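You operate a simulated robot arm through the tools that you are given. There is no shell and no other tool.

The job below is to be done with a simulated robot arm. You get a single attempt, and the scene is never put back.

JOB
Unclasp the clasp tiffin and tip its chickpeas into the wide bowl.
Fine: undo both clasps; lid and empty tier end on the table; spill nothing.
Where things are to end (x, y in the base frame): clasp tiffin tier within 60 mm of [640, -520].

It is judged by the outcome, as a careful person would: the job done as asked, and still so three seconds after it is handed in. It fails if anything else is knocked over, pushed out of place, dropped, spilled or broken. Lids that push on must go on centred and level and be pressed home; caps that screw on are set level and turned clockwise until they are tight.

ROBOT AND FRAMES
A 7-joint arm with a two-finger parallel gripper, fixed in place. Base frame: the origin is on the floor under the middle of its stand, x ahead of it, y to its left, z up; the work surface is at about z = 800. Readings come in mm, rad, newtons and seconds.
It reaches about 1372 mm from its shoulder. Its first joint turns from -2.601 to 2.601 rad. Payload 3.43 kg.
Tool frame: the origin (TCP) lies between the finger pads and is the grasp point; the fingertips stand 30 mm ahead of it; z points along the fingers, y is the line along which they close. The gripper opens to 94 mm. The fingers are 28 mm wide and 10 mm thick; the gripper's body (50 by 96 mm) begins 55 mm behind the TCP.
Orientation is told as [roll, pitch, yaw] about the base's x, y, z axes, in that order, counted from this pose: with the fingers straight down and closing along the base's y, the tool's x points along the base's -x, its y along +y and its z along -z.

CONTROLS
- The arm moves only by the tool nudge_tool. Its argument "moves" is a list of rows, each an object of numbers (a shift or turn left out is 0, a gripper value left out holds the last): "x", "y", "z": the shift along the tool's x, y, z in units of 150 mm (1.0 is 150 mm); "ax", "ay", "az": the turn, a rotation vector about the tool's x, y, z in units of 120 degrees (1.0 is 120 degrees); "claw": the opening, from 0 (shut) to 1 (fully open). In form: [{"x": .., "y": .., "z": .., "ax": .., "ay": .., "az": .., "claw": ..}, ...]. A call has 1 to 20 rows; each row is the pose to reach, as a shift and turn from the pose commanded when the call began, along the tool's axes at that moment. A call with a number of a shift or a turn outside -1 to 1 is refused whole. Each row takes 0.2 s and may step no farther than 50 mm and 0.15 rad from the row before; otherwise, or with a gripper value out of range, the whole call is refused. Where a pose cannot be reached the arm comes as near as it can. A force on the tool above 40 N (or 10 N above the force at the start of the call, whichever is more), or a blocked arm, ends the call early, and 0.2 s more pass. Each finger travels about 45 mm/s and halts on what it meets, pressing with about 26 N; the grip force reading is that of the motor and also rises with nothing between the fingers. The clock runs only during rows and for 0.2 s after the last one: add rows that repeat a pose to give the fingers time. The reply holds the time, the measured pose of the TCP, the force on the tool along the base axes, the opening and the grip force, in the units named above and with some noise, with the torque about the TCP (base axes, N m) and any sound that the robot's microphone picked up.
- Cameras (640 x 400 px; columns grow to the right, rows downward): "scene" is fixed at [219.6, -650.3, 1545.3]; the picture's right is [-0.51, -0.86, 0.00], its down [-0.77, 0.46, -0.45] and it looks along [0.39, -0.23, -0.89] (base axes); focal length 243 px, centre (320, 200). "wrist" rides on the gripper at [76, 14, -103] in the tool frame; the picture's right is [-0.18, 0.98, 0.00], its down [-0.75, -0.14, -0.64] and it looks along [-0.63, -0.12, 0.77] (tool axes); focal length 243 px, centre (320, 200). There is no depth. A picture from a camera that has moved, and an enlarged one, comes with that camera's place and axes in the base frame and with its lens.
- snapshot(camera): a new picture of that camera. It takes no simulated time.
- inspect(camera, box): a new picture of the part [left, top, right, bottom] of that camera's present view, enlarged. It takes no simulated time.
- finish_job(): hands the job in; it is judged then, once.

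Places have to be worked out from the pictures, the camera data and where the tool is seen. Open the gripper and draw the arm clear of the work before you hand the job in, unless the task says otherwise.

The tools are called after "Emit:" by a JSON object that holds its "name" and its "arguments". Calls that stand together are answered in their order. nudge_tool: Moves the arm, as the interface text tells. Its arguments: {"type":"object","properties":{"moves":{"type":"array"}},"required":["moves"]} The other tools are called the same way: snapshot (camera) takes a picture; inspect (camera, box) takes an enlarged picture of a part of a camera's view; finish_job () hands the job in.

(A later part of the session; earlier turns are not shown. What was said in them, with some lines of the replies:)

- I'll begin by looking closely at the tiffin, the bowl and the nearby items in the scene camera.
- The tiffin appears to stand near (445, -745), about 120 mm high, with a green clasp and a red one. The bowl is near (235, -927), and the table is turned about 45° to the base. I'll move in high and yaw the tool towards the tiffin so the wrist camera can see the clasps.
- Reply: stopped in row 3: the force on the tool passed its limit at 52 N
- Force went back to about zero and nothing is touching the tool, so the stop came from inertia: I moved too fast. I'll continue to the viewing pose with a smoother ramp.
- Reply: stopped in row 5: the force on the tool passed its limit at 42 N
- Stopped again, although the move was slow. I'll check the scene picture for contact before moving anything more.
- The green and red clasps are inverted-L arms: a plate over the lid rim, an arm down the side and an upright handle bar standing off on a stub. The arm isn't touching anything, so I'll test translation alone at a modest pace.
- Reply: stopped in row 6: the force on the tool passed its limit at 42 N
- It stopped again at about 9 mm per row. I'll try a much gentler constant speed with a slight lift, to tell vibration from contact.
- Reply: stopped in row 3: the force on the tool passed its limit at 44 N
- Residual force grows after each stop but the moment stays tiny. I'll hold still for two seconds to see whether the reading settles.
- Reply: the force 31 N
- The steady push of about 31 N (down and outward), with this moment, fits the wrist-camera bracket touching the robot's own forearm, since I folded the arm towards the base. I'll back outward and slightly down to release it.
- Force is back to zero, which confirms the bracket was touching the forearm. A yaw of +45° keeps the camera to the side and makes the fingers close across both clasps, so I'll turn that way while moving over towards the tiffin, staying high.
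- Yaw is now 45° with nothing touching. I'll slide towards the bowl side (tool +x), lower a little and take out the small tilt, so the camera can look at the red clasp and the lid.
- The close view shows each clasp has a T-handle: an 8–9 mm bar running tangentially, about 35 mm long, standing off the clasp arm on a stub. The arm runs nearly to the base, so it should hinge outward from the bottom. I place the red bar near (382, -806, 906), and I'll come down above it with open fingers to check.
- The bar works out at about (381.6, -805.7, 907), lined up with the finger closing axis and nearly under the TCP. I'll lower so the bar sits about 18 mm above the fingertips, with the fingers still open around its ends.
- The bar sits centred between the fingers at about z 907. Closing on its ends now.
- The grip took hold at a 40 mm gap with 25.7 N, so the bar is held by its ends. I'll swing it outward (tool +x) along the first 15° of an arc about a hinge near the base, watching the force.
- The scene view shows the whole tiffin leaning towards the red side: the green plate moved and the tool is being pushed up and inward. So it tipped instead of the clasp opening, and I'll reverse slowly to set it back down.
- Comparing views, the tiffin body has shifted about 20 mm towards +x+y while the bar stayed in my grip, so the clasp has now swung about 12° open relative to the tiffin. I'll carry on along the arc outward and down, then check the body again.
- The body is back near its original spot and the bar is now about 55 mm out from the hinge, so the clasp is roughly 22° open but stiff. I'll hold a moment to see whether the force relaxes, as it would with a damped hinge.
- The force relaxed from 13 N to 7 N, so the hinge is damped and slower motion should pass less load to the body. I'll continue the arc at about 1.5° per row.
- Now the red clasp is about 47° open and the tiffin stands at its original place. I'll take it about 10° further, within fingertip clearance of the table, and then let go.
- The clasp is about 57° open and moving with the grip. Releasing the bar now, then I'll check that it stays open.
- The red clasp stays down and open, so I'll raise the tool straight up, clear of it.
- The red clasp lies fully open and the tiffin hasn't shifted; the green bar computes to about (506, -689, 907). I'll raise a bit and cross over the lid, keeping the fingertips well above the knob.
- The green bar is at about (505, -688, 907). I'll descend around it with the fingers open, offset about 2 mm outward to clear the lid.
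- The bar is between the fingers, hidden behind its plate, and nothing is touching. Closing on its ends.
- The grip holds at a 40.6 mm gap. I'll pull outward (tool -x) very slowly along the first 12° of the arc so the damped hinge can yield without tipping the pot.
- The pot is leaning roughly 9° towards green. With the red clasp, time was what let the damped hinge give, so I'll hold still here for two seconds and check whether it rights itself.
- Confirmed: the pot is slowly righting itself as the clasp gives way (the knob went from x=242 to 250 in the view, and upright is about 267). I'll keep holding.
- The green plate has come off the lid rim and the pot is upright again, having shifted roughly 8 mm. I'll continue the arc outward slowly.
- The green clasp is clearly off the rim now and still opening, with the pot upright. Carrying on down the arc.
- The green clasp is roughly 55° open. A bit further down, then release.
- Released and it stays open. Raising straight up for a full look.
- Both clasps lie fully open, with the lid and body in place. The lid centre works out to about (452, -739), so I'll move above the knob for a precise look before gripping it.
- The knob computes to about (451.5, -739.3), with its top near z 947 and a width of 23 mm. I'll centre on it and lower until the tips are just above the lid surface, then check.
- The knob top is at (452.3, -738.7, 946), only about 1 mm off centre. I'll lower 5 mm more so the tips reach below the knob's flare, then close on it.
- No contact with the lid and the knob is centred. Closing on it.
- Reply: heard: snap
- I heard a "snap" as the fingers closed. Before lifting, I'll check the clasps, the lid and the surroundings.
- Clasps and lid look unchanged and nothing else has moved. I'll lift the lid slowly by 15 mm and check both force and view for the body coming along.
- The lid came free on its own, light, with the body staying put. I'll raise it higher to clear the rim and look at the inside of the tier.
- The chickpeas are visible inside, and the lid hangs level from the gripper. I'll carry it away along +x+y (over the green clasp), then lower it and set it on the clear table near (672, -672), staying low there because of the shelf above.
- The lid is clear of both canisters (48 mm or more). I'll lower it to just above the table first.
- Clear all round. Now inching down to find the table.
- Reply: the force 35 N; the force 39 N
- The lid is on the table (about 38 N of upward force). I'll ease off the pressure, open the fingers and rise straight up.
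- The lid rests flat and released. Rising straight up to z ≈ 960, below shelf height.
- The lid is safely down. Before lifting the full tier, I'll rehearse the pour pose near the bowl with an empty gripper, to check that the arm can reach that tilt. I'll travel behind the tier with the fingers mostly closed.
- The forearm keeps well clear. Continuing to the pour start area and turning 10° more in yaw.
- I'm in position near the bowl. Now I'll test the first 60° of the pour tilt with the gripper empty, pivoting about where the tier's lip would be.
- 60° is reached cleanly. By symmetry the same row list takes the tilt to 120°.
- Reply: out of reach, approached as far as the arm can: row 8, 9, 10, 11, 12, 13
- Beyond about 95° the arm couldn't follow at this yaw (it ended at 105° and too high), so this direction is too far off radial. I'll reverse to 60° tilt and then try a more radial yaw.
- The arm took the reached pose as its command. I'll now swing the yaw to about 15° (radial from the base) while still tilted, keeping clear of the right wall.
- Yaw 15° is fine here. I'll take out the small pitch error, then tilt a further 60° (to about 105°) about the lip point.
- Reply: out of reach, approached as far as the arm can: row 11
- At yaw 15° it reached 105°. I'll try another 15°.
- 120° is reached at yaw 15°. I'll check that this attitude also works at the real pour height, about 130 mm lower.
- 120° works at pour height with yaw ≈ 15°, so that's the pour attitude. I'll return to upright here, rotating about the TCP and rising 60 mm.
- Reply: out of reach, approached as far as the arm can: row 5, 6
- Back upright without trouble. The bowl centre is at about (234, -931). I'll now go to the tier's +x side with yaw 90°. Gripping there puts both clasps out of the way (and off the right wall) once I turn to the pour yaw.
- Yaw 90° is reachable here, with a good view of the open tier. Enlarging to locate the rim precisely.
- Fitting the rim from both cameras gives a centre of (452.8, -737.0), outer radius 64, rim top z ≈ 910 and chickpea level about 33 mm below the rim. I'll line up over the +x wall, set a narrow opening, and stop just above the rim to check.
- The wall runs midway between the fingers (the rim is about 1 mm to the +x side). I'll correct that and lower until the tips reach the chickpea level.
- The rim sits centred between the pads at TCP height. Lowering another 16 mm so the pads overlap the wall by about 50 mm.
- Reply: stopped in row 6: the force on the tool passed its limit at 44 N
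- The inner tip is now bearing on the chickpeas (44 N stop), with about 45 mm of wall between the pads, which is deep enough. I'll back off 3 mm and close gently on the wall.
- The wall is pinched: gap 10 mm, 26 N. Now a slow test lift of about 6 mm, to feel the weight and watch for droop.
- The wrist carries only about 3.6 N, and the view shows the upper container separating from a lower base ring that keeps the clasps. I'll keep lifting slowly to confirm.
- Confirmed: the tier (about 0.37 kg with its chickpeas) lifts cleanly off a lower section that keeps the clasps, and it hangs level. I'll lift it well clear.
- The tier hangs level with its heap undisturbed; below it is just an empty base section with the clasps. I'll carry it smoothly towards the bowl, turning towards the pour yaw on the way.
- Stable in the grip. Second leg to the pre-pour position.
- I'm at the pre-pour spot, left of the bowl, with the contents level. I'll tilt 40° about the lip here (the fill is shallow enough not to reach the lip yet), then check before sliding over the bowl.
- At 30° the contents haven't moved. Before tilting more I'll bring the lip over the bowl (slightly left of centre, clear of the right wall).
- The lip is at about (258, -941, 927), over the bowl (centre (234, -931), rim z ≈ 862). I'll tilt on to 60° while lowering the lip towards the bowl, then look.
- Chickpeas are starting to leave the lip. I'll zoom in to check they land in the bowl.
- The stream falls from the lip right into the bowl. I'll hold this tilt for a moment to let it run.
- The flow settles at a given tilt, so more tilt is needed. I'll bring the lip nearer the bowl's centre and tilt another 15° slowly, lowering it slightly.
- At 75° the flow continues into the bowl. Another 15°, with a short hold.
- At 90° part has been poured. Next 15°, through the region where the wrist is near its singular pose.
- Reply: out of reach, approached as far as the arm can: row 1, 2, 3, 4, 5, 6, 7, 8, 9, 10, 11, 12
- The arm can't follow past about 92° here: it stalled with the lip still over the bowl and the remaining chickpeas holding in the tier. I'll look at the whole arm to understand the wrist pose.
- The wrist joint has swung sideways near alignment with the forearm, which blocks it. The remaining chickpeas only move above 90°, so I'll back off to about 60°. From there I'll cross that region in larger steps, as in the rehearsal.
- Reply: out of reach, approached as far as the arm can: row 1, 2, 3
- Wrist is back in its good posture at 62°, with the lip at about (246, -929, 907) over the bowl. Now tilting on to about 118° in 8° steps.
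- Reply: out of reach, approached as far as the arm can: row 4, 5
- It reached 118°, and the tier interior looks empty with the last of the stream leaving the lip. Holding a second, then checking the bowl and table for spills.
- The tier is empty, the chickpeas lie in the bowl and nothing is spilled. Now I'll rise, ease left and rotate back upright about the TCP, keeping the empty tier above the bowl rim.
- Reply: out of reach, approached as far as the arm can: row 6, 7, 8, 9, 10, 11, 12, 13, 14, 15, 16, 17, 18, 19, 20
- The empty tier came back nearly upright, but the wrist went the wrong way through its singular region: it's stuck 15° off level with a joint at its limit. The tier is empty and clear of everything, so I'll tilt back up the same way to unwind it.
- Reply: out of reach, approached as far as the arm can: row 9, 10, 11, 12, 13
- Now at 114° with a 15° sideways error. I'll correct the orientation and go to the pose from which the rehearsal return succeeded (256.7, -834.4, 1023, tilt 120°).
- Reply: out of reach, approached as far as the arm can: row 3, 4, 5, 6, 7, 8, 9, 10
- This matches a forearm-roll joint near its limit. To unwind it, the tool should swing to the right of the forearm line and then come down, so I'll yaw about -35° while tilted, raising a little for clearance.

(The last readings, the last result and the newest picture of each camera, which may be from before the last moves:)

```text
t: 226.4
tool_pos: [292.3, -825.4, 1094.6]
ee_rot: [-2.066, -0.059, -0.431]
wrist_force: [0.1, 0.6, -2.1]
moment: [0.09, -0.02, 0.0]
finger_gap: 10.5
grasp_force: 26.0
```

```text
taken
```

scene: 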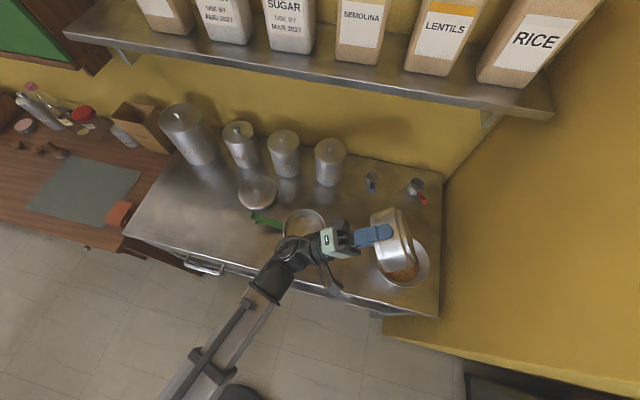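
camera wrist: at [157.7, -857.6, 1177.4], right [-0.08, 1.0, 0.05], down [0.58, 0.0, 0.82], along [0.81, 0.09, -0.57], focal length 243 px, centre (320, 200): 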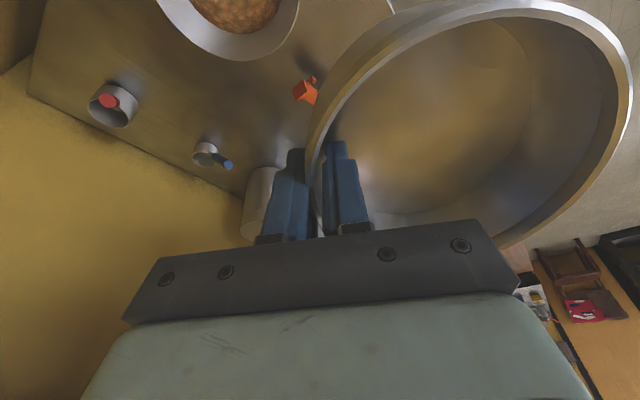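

That worked freely: the tool now points to the right of the arm. I'll bring it down to upright at this yaw, rotating about the TCP at z ≈ 1095.

Emit:
{"name": "nudge_tool", "arguments": {"moves": [{"ax": -0.012}, {"ax": -0.04}, {"ax": -0.08}, {"ax": -0.13}, {"ax": -0.185}, {"ax": -0.24}, {"ax": -0.3}, {"ax": -0.36}, {"ax": -0.42}, {"ax": -0.48}, {"ax": -0.54}, {"ax": -0.6}, {"ax": -0.66}, {"ax": -0.72}, {"ax": -0.78}, {"ax": -0.84}, {"ax": -0.9}, {"ax": -0.95}, {"ax": -0.985}, {"ax": -0.985}]}}

Emit:
{"name": "snapshot", "arguments": {"camera": "scene"}}

Emit:
{"name": "snapshot", "arguments": {"camera": "wrist"}}

```text
t: 230.6
tool_pos: [291.4, -825.0, 1095.2]
ee_rot: [-0.003, -0.058, -0.431]
wrist_force: [0.3, 0.7, -1.4]
moment: [-0.11, 0.02, -0.01]
finger_gap: 10.6
grasp_force: 25.5
```

```text
taken
```

scene: 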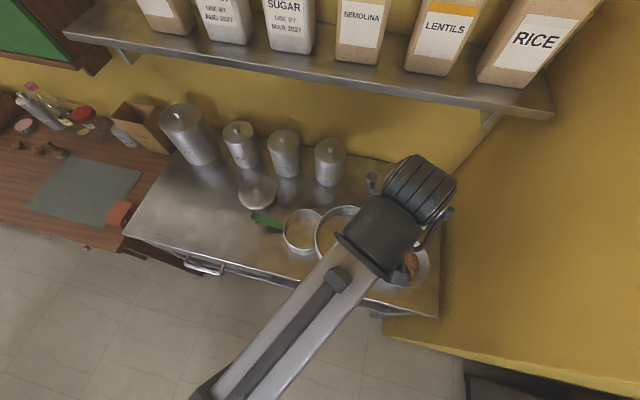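

```text
taken
camera wrist: at [223.3, -777.3, 1192.7], right [0.58, 0.82, 0.01], down [0.59, -0.43, 0.69], along [0.56, -0.39, -0.73], focal length 243 px, centre (320, 200)
```

wrist: 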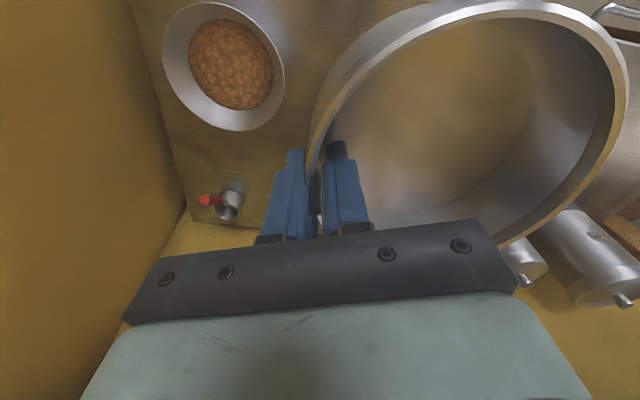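

Upright again with the wrist unwound; the bowl holds the chickpeas with nothing spilled around it. Now I'll carry the empty tier towards (634, -508), levelling it and turning to yaw 30° on the way.

Emit:
{"name": "nudge_tool", "arguments": {"moves": [{"x": -0.003, "y": 0.005, "z": 0.002, "az": -0.002}, {"x": -0.012, "y": 0.02, "z": 0.009, "ay": 0.001, "az": -0.008}, {"x": -0.026, "y": 0.044, "z": 0.02, "ay": 0.002, "az": -0.017}, {"x": -0.044, "y": 0.076, "z": 0.034, "ay": 0.003, "az": -0.029}, {"x": -0.066, "y": 0.113, "z": 0.051, "ay": 0.005, "az": -0.043}, {"x": -0.091, "y": 0.156, "z": 0.071, "ay": 0.007, "az": -0.059}, {"x": -0.118, "y": 0.203, "z": 0.092, "ay": 0.009, "az": -0.077}, {"x": -0.147, "y": 0.253, "z": 0.115, "ay": 0.011, "az": -0.096}, {"x": -0.177, "y": 0.305, "z": 0.138, "ay": 0.013, "az": -0.115}, {"x": -0.208, "y": 0.357, "z": 0.162, "ay": 0.015, "az": -0.135}, {"x": -0.238, "y": 0.409, "z": 0.185, "ay": 0.017, "az": -0.154}, {"x": -0.267, "y": 0.459, "z": 0.208, "ay": 0.019, "az": -0.173}, {"x": -0.294, "y": 0.506, "z": 0.229, "ay": 0.021, "az": -0.191}, {"x": -0.319, "y": 0.549, "z": 0.249, "ay": 0.023, "az": -0.207}, {"x": -0.341, "y": 0.586, "z": 0.266, "ay": 0.025, "az": -0.221}, {"x": -0.359, "y": 0.618, "z": 0.28, "ay": 0.026, "az": -0.233}, {"x": -0.373, "y": 0.642, "z": 0.291, "ay": 0.027, "az": -0.242}, {"x": -0.382, "y": 0.657, "z": 0.298, "ay": 0.028, "az": -0.248}, {"x": -0.385, "y": 0.662, "z": 0.3, "ay": 0.028, "az": -0.25}, {"x": -0.385, "y": 0.662, "z": 0.3, "ay": 0.028, "az": -0.25}]}}

Emit:
{"name": "snapshot", "arguments": {"camera": "scene"}}

```text
t: 234.8
tool_pos: [386.6, -761.2, 1053.4]
ee_rot: [-0.018, 0.005, 0.092]
wrist_force: [-0.1, 0.6, -1.0]
moment: [-0.09, -0.03, -0.03]
finger_gap: 10.4
grasp_force: 25.9
```

```text
taken
```

scene: 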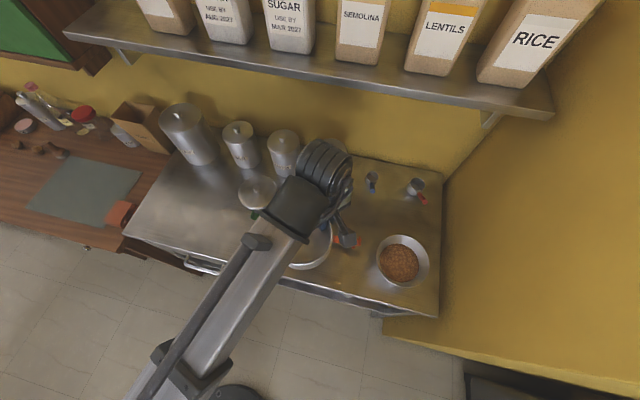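

The bowl is in view with a neat heap and no strays. Next leg.

Emit:
{"name": "nudge_tool", "arguments": {"moves": [{"x": -0.008, "y": 0.005, "az": -0.001}, {"x": -0.031, "y": 0.017, "az": -0.003}, {"x": -0.066, "y": 0.038, "az": -0.007, "ax": -0.001}, {"x": -0.113, "y": 0.065, "az": -0.012, "ax": -0.001}, {"x": -0.17, "y": 0.097, "az": -0.018, "ax": -0.002}, {"x": -0.234, "y": 0.133, "az": -0.024, "ax": -0.002}, {"x": -0.304, "y": 0.174, "az": -0.032, "ax": -0.003}, {"x": -0.379, "y": 0.216, "az": -0.039, "ax": -0.003}, {"x": -0.456, "y": 0.26, "az": -0.047, "ax": -0.004}, {"x": -0.534, "y": 0.305, "az": -0.056, "ax": -0.005}, {"x": -0.611, "y": 0.349, "az": -0.064, "ax": -0.005}, {"x": -0.686, "y": 0.391, "az": -0.071, "ax": -0.006}, {"x": -0.756, "y": 0.432, "az": -0.079, "ax": -0.006}, {"x": -0.82, "y": 0.468, "az": -0.085, "ax": -0.007}, {"x": -0.877, "y": 0.5, "az": -0.091, "ax": -0.007}, {"x": -0.924, "y": 0.527, "az": -0.096, "ax": -0.008}, {"x": -0.959, "y": 0.548, "az": -0.1, "ax": -0.008}, {"x": -0.982, "y": 0.56, "az": -0.102, "ax": -0.008}, {"x": -0.99, "y": 0.565, "az": -0.103, "ax": -0.008}, {"x": -0.99, "y": 0.565, "az": -0.103, "ax": -0.008}]}}

Emit:
{"name": "nudge_tool", "arguments": {"moves": [{"x": -0.007, "y": 0.002, "z": 0.003, "az": -0.001}, {"x": -0.029, "y": 0.009, "z": 0.01, "az": -0.003}, {"x": -0.062, "y": 0.019, "z": 0.022, "az": -0.007}, {"x": -0.107, "y": 0.033, "z": 0.038, "az": -0.012}, {"x": -0.16, "y": 0.05, "z": 0.057, "az": -0.018}, {"x": -0.22, "y": 0.069, "z": 0.078, "az": -0.024}, {"x": -0.286, "y": 0.089, "z": 0.101, "az": -0.032}, {"x": -0.357, "y": 0.111, "z": 0.126, "az": -0.039}, {"x": -0.429, "y": 0.134, "z": 0.152, "az": -0.047}, {"x": -0.503, "y": 0.157, "z": 0.178, "az": -0.056}, {"x": -0.575, "y": 0.18, "z": 0.204, "az": -0.064}, {"x": -0.646, "y": 0.202, "z": 0.229, "az": -0.071}, {"x": -0.712, "y": 0.222, "z": 0.252, "az": -0.079}, {"x": -0.772, "y": 0.241, "z": 0.273, "az": -0.085}, {"x": -0.825, "y": 0.258, "z": 0.292, "az": -0.091}, {"x": -0.87, "y": 0.272, "z": 0.308, "az": -0.096}, {"x": -0.903, "y": 0.282, "z": 0.32, "az": -0.1}, {"x": -0.925, "y": 0.289, "z": 0.327, "az": -0.102}, {"x": -0.932, "y": 0.291, "z": 0.33, "az": -0.103}, {"x": -0.932, "y": 0.291, "z": 0.33, "az": -0.103}]}}

Emit:
{"name": "snapshot", "arguments": {"camera": "scene"}}

Emit:
{"name": "snapshot", "arguments": {"camera": "wrist"}}

```text
t: 239.0
tool_pos: [529.9, -662.9, 1049.9]
ee_rot: [0.0, 0.009, 0.306]
wrist_force: [-0.4, 0.8, -1.7]
moment: [-0.08, -0.05, -0.02]
finger_gap: 10.7
grasp_force: 25.9
```

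```text
t: 243.2
tool_pos: [646.3, -579.1, 1000.6]
ee_rot: [0.003, 0.008, 0.523]
wrist_force: [0.5, -0.7, -1.8]
moment: [-0.08, -0.02, 0.02]
finger_gap: 10.7
grasp_force: 26.2
```

```text
taken
```

scene: 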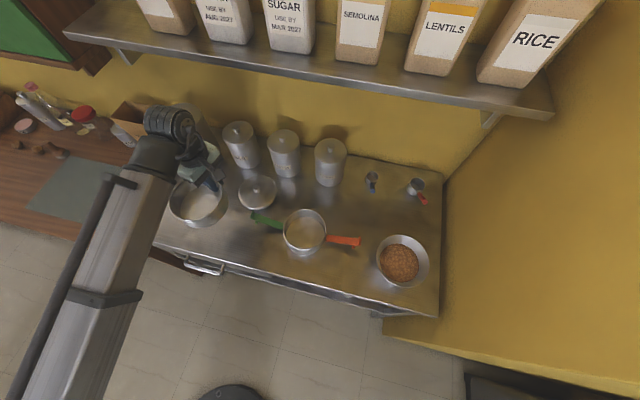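

```text
taken
camera wrist: at [574.5, -604.3, 1103.4], right [-0.33, 0.94, 0.0], down [0.73, 0.26, 0.64], along [0.6, 0.21, -0.77], focal length 243 px, centre (320, 200)
```

wrist: 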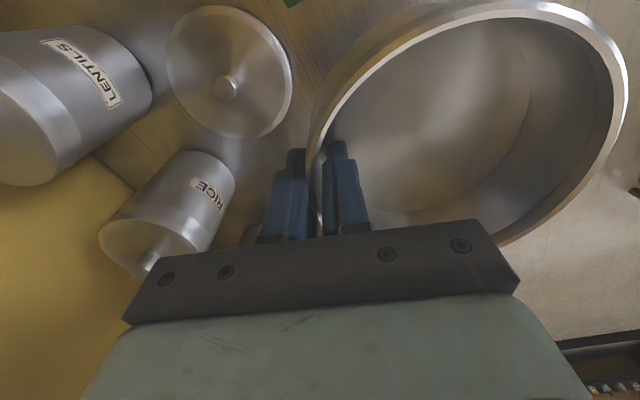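

The empty tier is level near the target. I'll shift to put its centre at about (634, -508), clear of the lid and the green clasp tip, and lower to about 15 mm above the table.

Emit:
{"name": "nudge_tool", "arguments": {"moves": [{"x": -0.01, "y": 0.002, "z": 0.008}, {"x": -0.03, "y": 0.006, "z": 0.031}, {"x": -0.055, "y": 0.011, "z": 0.067}, {"x": -0.08, "y": 0.016, "z": 0.114}, {"x": -0.105, "y": 0.021, "z": 0.171}, {"x": -0.13, "y": 0.026, "z": 0.236}, {"x": -0.15, "y": 0.03, "z": 0.307, "ay": -0.002}, {"x": -0.16, "y": 0.032, "z": 0.383, "ay": -0.003}, {"x": -0.165, "y": 0.033, "z": 0.461, "ay": -0.004}, {"x": -0.165, "y": 0.033, "z": 0.539, "ay": -0.004}, {"x": -0.165, "y": 0.033, "z": 0.617, "ay": -0.004}, {"x": -0.165, "y": 0.033, "z": 0.693, "ay": -0.004}, {"x": -0.165, "y": 0.033, "z": 0.764, "ay": -0.004}, {"x": -0.165, "y": 0.033, "z": 0.829, "ay": -0.004}, {"x": -0.165, "y": 0.033, "z": 0.886, "ay": -0.004}, {"x": -0.165, "y": 0.033, "z": 0.933, "ay": -0.004}, {"x": -0.165, "y": 0.033, "z": 0.969, "ay": -0.004}, {"x": -0.165, "y": 0.033, "z": 0.992, "ay": -0.004}, {"x": -0.165, "y": 0.033, "z": 1.0, "ay": -0.004}, {"x": -0.165, "y": 0.033, "z": 1.0, "ay": -0.004}]}}

Emit:
{"name": "snapshot", "arguments": {"camera": "wrist"}}

Emit:
{"name": "inspect", "arguments": {"camera": "scene", "box": [140, 120, 320, 260]}}

```text
t: 247.4
tool_pos: [665.7, -563.8, 849.4]
ee_rot: [0.003, -0.001, 0.523]
wrist_force: [-0.5, -0.2, -1.6]
moment: [-0.07, -0.05, 0.0]
finger_gap: 10.5
grasp_force: 26.3
```

```text
taken
camera wrist: at [592.9, -588.7, 952.3], right [-0.33, 0.94, 0.0], down [0.72, 0.25, 0.64], along [0.61, 0.21, -0.77], focal length 243 px, centre (320, 200)
```

wrist: 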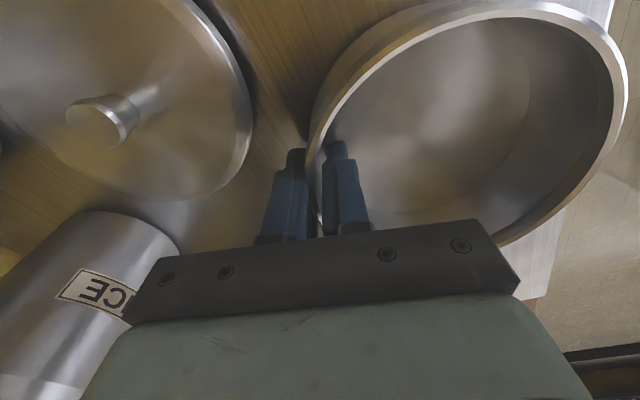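

```text
2.86 times, centred on (230, 190) of scene
camera zoom: at [219.6, -650.3, 1545.3], right [-0.51, -0.86, 0.0], down [-0.77, 0.46, -0.45], along [0.39, -0.23, -0.89], focal length 694 px, centre (577, 229)
```

zoom: 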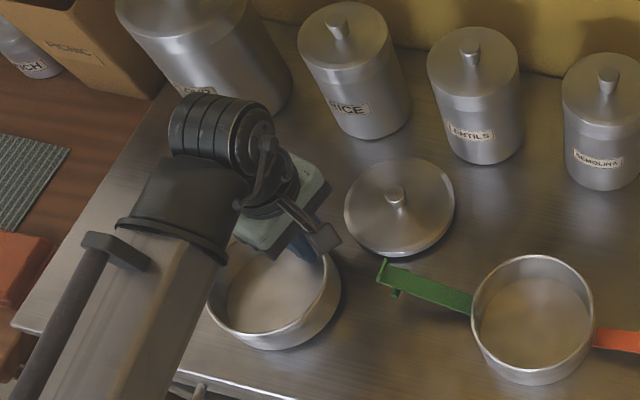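

About 15 mm above the table, well clear of lid and clasp. Inching down in small calls, watching the force.

Emit:
{"name": "nudge_tool", "arguments": {"moves": [{"z": 0.01}, {"z": 0.02}, {"z": 0.03}, {"z": 0.04}, {"z": 0.05}, {"z": 0.055}, {"z": 0.055}]}}

```text
t: 249.0
tool_pos: [666.7, -563.1, 843.1]
ee_rot: [-0.002, -0.002, 0.523]
wrist_force: [7.4, 0.8, 30.2]
moment: [0.2, 0.29, -0.09]
finger_gap: 10.7
grasp_force: 26.0
```

Table contact at about z 845 (30 N). Easing up a little to relax it before release.

Emit:
{"name": "nudge_tool", "arguments": {"moves": [{"z": -0.006}, {"z": -0.013}, {"z": -0.02}, {"z": -0.02}]}}

Emit:
{"name": "inspect", "arguments": {"camera": "scene", "box": [140, 120, 320, 260]}}

Emit:
{"name": "snapshot", "arguments": {"camera": "wrist"}}

```text
t: 250.0
tool_pos: [665.2, -562.5, 844.4]
ee_rot: [0.004, 0.001, 0.524]
wrist_force: [0.0, 0.5, -1.3]
moment: [-0.13, -0.04, -0.03]
finger_gap: 10.8
grasp_force: 26.2
```

```text
2.86 times, centred on (230, 190) of scene
camera zoom: at [219.6, -650.3, 1545.3], right [-0.51, -0.86, 0.0], down [-0.77, 0.46, -0.45], along [0.39, -0.23, -0.89], focal length 694 px, centre (577, 229)
```

zoom: 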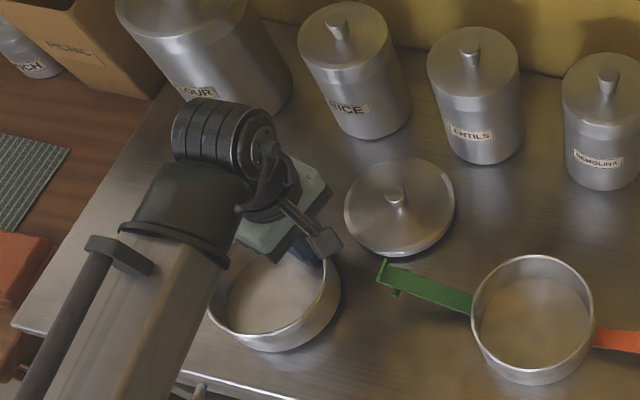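

```text
taken
camera wrist: at [592.0, -587.7, 946.6], right [-0.33, 0.94, 0.0], down [0.72, 0.25, 0.64], along [0.6, 0.21, -0.77], focal length 243 px, centre (320, 200)
```

wrist: 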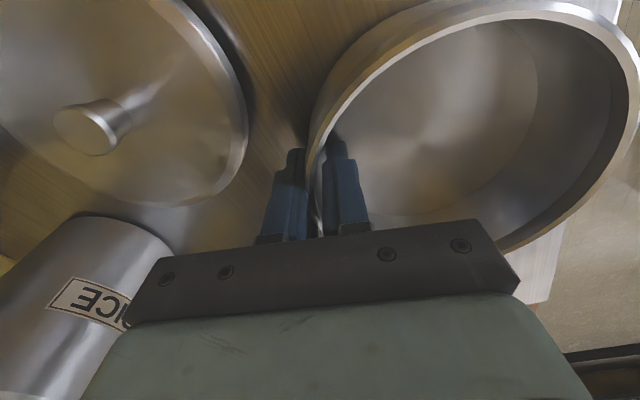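

The force reads as hanging weight again, so it's roughly 1 mm clear of the table. I'll lower by 1 mm steps for a soft contact.

Emit:
{"name": "nudge_tool", "arguments": {"moves": [{"z": 0.004}, {"z": 0.007}, {"z": 0.007}, {"z": 0.007}]}}

```text
t: 251.0
tool_pos: [666.3, -562.5, 842.8]
ee_rot: [0.0, 0.0, 0.525]
wrist_force: [-0.3, 0.2, -2.1]
moment: [-0.07, -0.04, -0.01]
finger_gap: 10.4
grasp_force: 26.1
```

Emit:
{"name": "nudge_tool", "arguments": {"moves": [{"z": 0.004}, {"z": 0.007}, {"z": 0.007}, {"z": 0.007}]}}

```text
t: 252.0
tool_pos: [666.6, -563.4, 842.4]
ee_rot: [-0.001, 0.001, 0.525]
wrist_force: [-0.1, -2.4, 19.6]
moment: [-0.1, 0.22, 0.01]
finger_gap: 10.3
grasp_force: 26.2
```

Soft contact, 20 N on the table. Opening the fingers a little to release the wall.

Emit:
{"name": "nudge_tool", "arguments": {"moves": [{"z": -0.003, "claw": 0.13}, {"z": -0.003, "claw": 0.16}, {"z": -0.003, "claw": 0.19}, {"z": -0.003, "claw": 0.22}, {"z": -0.003, "claw": 0.24}, {"z": -0.003, "claw": 0.24}, {"z": -0.003, "claw": 0.24}]}}

Emit:
{"name": "snapshot", "arguments": {"camera": "wrist"}}

Emit:
{"name": "inspect", "arguments": {"camera": "scene", "box": [140, 120, 320, 260]}}

```text
t: 253.6
tool_pos: [664.6, -562.8, 842.8]
ee_rot: [0.002, -0.001, 0.524]
wrist_force: [1.3, -1.5, 7.4]
moment: [-0.01, 0.02, 0.02]
finger_gap: 21.3
grasp_force: 0.1
```

```text
taken
camera wrist: at [592.3, -588.3, 945.4], right [-0.33, 0.94, 0.0], down [0.72, 0.25, 0.64], along [0.61, 0.21, -0.77], focal length 243 px, centre (320, 200)
```

wrist: 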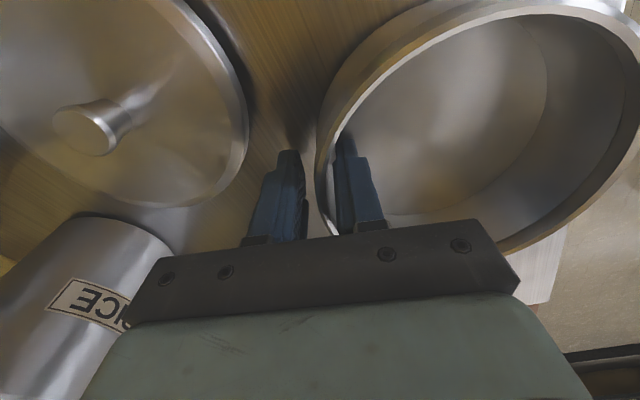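

```text
2.86 times, centred on (230, 190) of scene
camera zoom: at [219.6, -650.3, 1545.3], right [-0.51, -0.86, 0.0], down [-0.77, 0.46, -0.45], along [0.39, -0.23, -0.89], focal length 694 px, centre (577, 229)
```

zoom: 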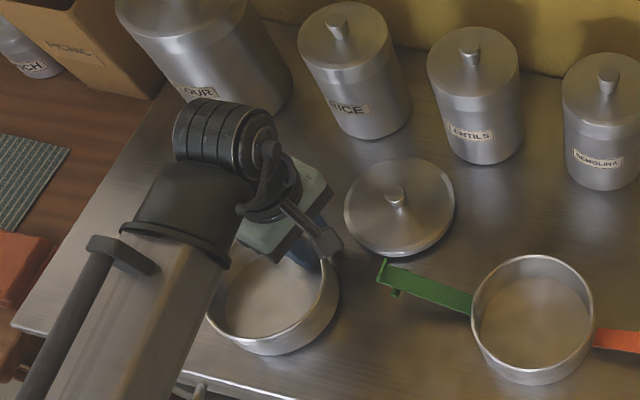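

Released; the tier stands upright on the table. Rising straight up, slowly at first, so the fingers slide free of the wall.

Emit:
{"name": "nudge_tool", "arguments": {"moves": [{"z": -0.006}, {"z": -0.018}, {"z": -0.036}, {"z": -0.06}, {"z": -0.09}, {"z": -0.125}, {"z": -0.165}, {"z": -0.21}, {"z": -0.26}, {"z": -0.315}, {"z": -0.37}, {"z": -0.425}, {"z": -0.475}, {"z": -0.515}, {"z": -0.54}, {"z": -0.55}, {"z": -0.55}]}}

Emit:
{"name": "snapshot", "arguments": {"camera": "wrist"}}

Emit:
{"name": "inspect", "arguments": {"camera": "scene", "box": [140, 120, 320, 260]}}

```text
t: 257.2
tool_pos: [665.6, -563.2, 925.5]
ee_rot: [0.003, 0.0, 0.523]
wrist_force: [-0.3, -0.7, -0.9]
moment: [-0.02, 0.0, 0.01]
finger_gap: 23.0
grasp_force: 0.0
```

```text
taken
camera wrist: at [592.1, -588.1, 1028.1], right [-0.33, 0.94, 0.0], down [0.72, 0.25, 0.64], along [0.61, 0.21, -0.77], focal length 243 px, centre (320, 200)
```

wrist: 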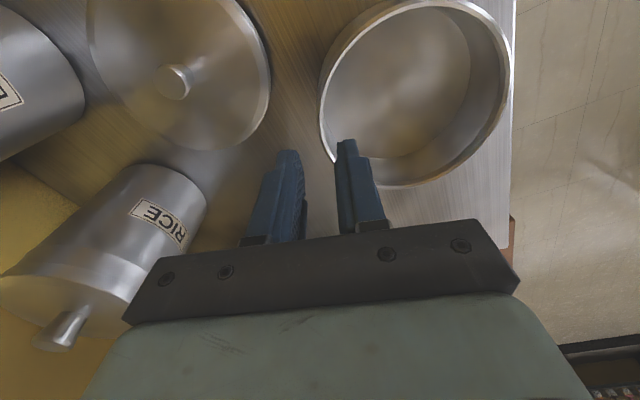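

```text
2.86 times, centred on (230, 190) of scene
camera zoom: at [219.6, -650.3, 1545.3], right [-0.51, -0.86, 0.0], down [-0.77, 0.46, -0.45], along [0.39, -0.23, -0.89], focal length 694 px, centre (577, 229)
```

zoom: 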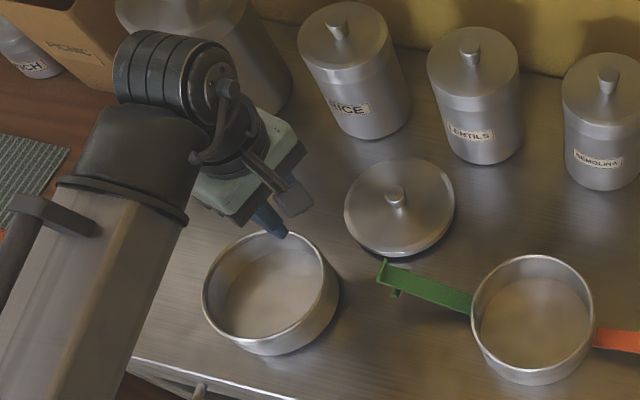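

The tier stands flat at about (627, -507), within 19 mm of its target, with the lid, base and bowl undisturbed. I'll open the gripper and draw the arm up and away.

Emit:
{"name": "nudge_tool", "arguments": {"moves": [{"z": -0.008}, {"z": -0.031}, {"z": -0.067}, {"z": -0.114}, {"z": -0.171}, {"z": -0.236}, {"z": -0.307, "claw": 0.4}, {"z": -0.383, "claw": 0.6}, {"z": -0.461, "claw": 0.8}, {"z": -0.539, "claw": 1.0}, {"z": -0.617, "claw": 1.0}, {"z": -0.693, "claw": 1.0}, {"z": -0.764, "claw": 1.0}, {"z": -0.829, "claw": 1.0}, {"z": -0.886, "claw": 1.0}, {"z": -0.933, "claw": 1.0}, {"z": -0.969, "claw": 1.0}, {"z": -0.992, "claw": 1.0}, {"z": -1.0, "claw": 1.0}, {"z": -1.0, "claw": 1.0}]}}

Emit:
{"name": "snapshot", "arguments": {"camera": "scene"}}

Emit:
{"name": "inspect", "arguments": {"camera": "scene", "box": [250, 160, 450, 310]}}

```text
t: 261.4
tool_pos: [665.6, -564.2, 1076.7]
ee_rot: [0.002, 0.0, 0.524]
wrist_force: [0.2, 0.7, -0.7]
moment: [0.03, 0.02, -0.02]
finger_gap: 93.7
grasp_force: 0.0
```

```text
taken
```

scene: 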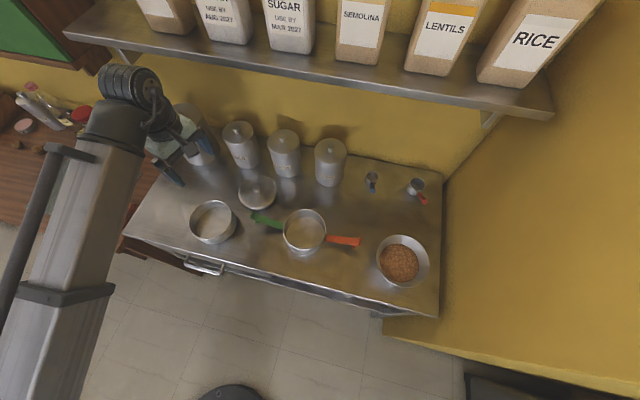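

```text
2.67 times, centred on (350, 235) of scene
camera zoom: at [219.6, -650.3, 1545.3], right [-0.51, -0.86, 0.0], down [-0.77, 0.46, -0.45], along [0.39, -0.23, -0.89], focal length 648 px, centre (240, 107)
```

zoom: 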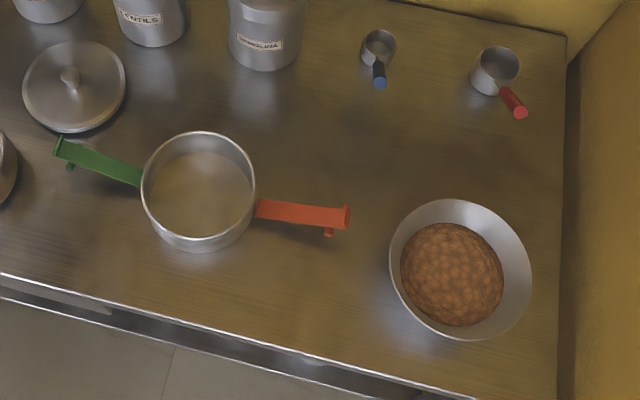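

Emit:
{"name": "inspect", "arguments": {"camera": "scene", "box": [270, 190, 370, 265]}}

Emit:
{"name": "inspect", "arguments": {"camera": "scene", "box": [170, 150, 290, 260]}}

```text
5.33 times, centred on (320, 228) of scene
camera zoom: at [219.6, -650.3, 1545.3], right [-0.51, -0.86, 0.0], down [-0.77, 0.46, -0.45], along [0.39, -0.23, -0.89], focal length 1296 px, centre (320, 53)
```

zoom: 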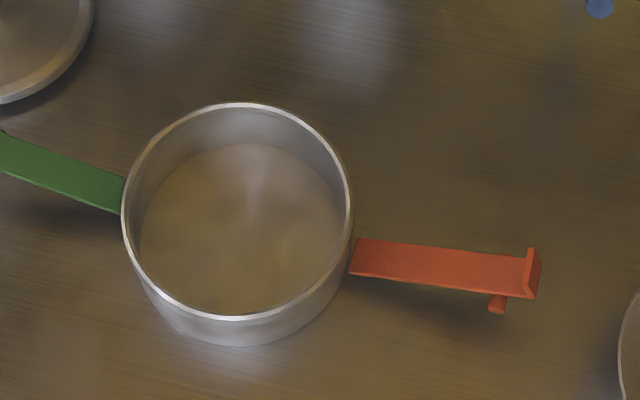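

```text
3.64 times, centred on (230, 205) of scene
camera zoom: at [219.6, -650.3, 1545.3], right [-0.51, -0.86, 0.0], down [-0.77, 0.46, -0.45], along [0.39, -0.23, -0.89], focal length 884 px, centre (647, 182)
```

zoom: 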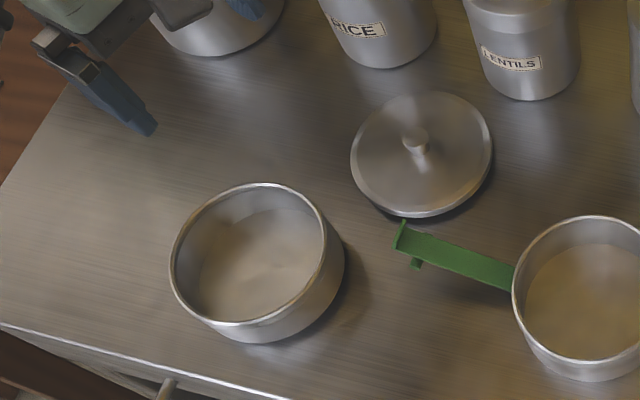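

Final check: both clasps lie open on the base, the lid is flat on the table, the empty tier stands upright by its target, all the chickpeas are in the bowl and nothing else moved. The gripper is open and well clear, so I'm handing the job in.

Emit:
{"name": "finish_job", "arguments": {}}

```text
The job is handed in.
```

I emptied the clasp tiffin's chickpeas into the wide bowl and handed the job in; no result has come back yet.

- **Clasps:** both are undone and lie open on the tiffin's base section. While I pulled each clasp open, the closed tiffin tipped by roughly 10° and ended about 10 mm from where it started. It never fell and nothing came out.
- **Lid:** it lies flat on the table near (672, -672), clear of everything else.
- **Chickpeas:** they are in the bowl, and the pictures show no spill on the table or in the base.
- **Tier:** it is empty and upright at about (627, -507), roughly 19 mm from the [640, -520] target.
- **Other items:** the bowl is where it started, and none of the canisters or cups looks moved.

Early in the job the wrist camera's bracket pressed against the robot's own forearm until I backed it off. A snap also sounded as the gripper closed on the lid knob; I saw no change in the clasps or lid afterwards. The gripper is open and about 230 mm above the tier.
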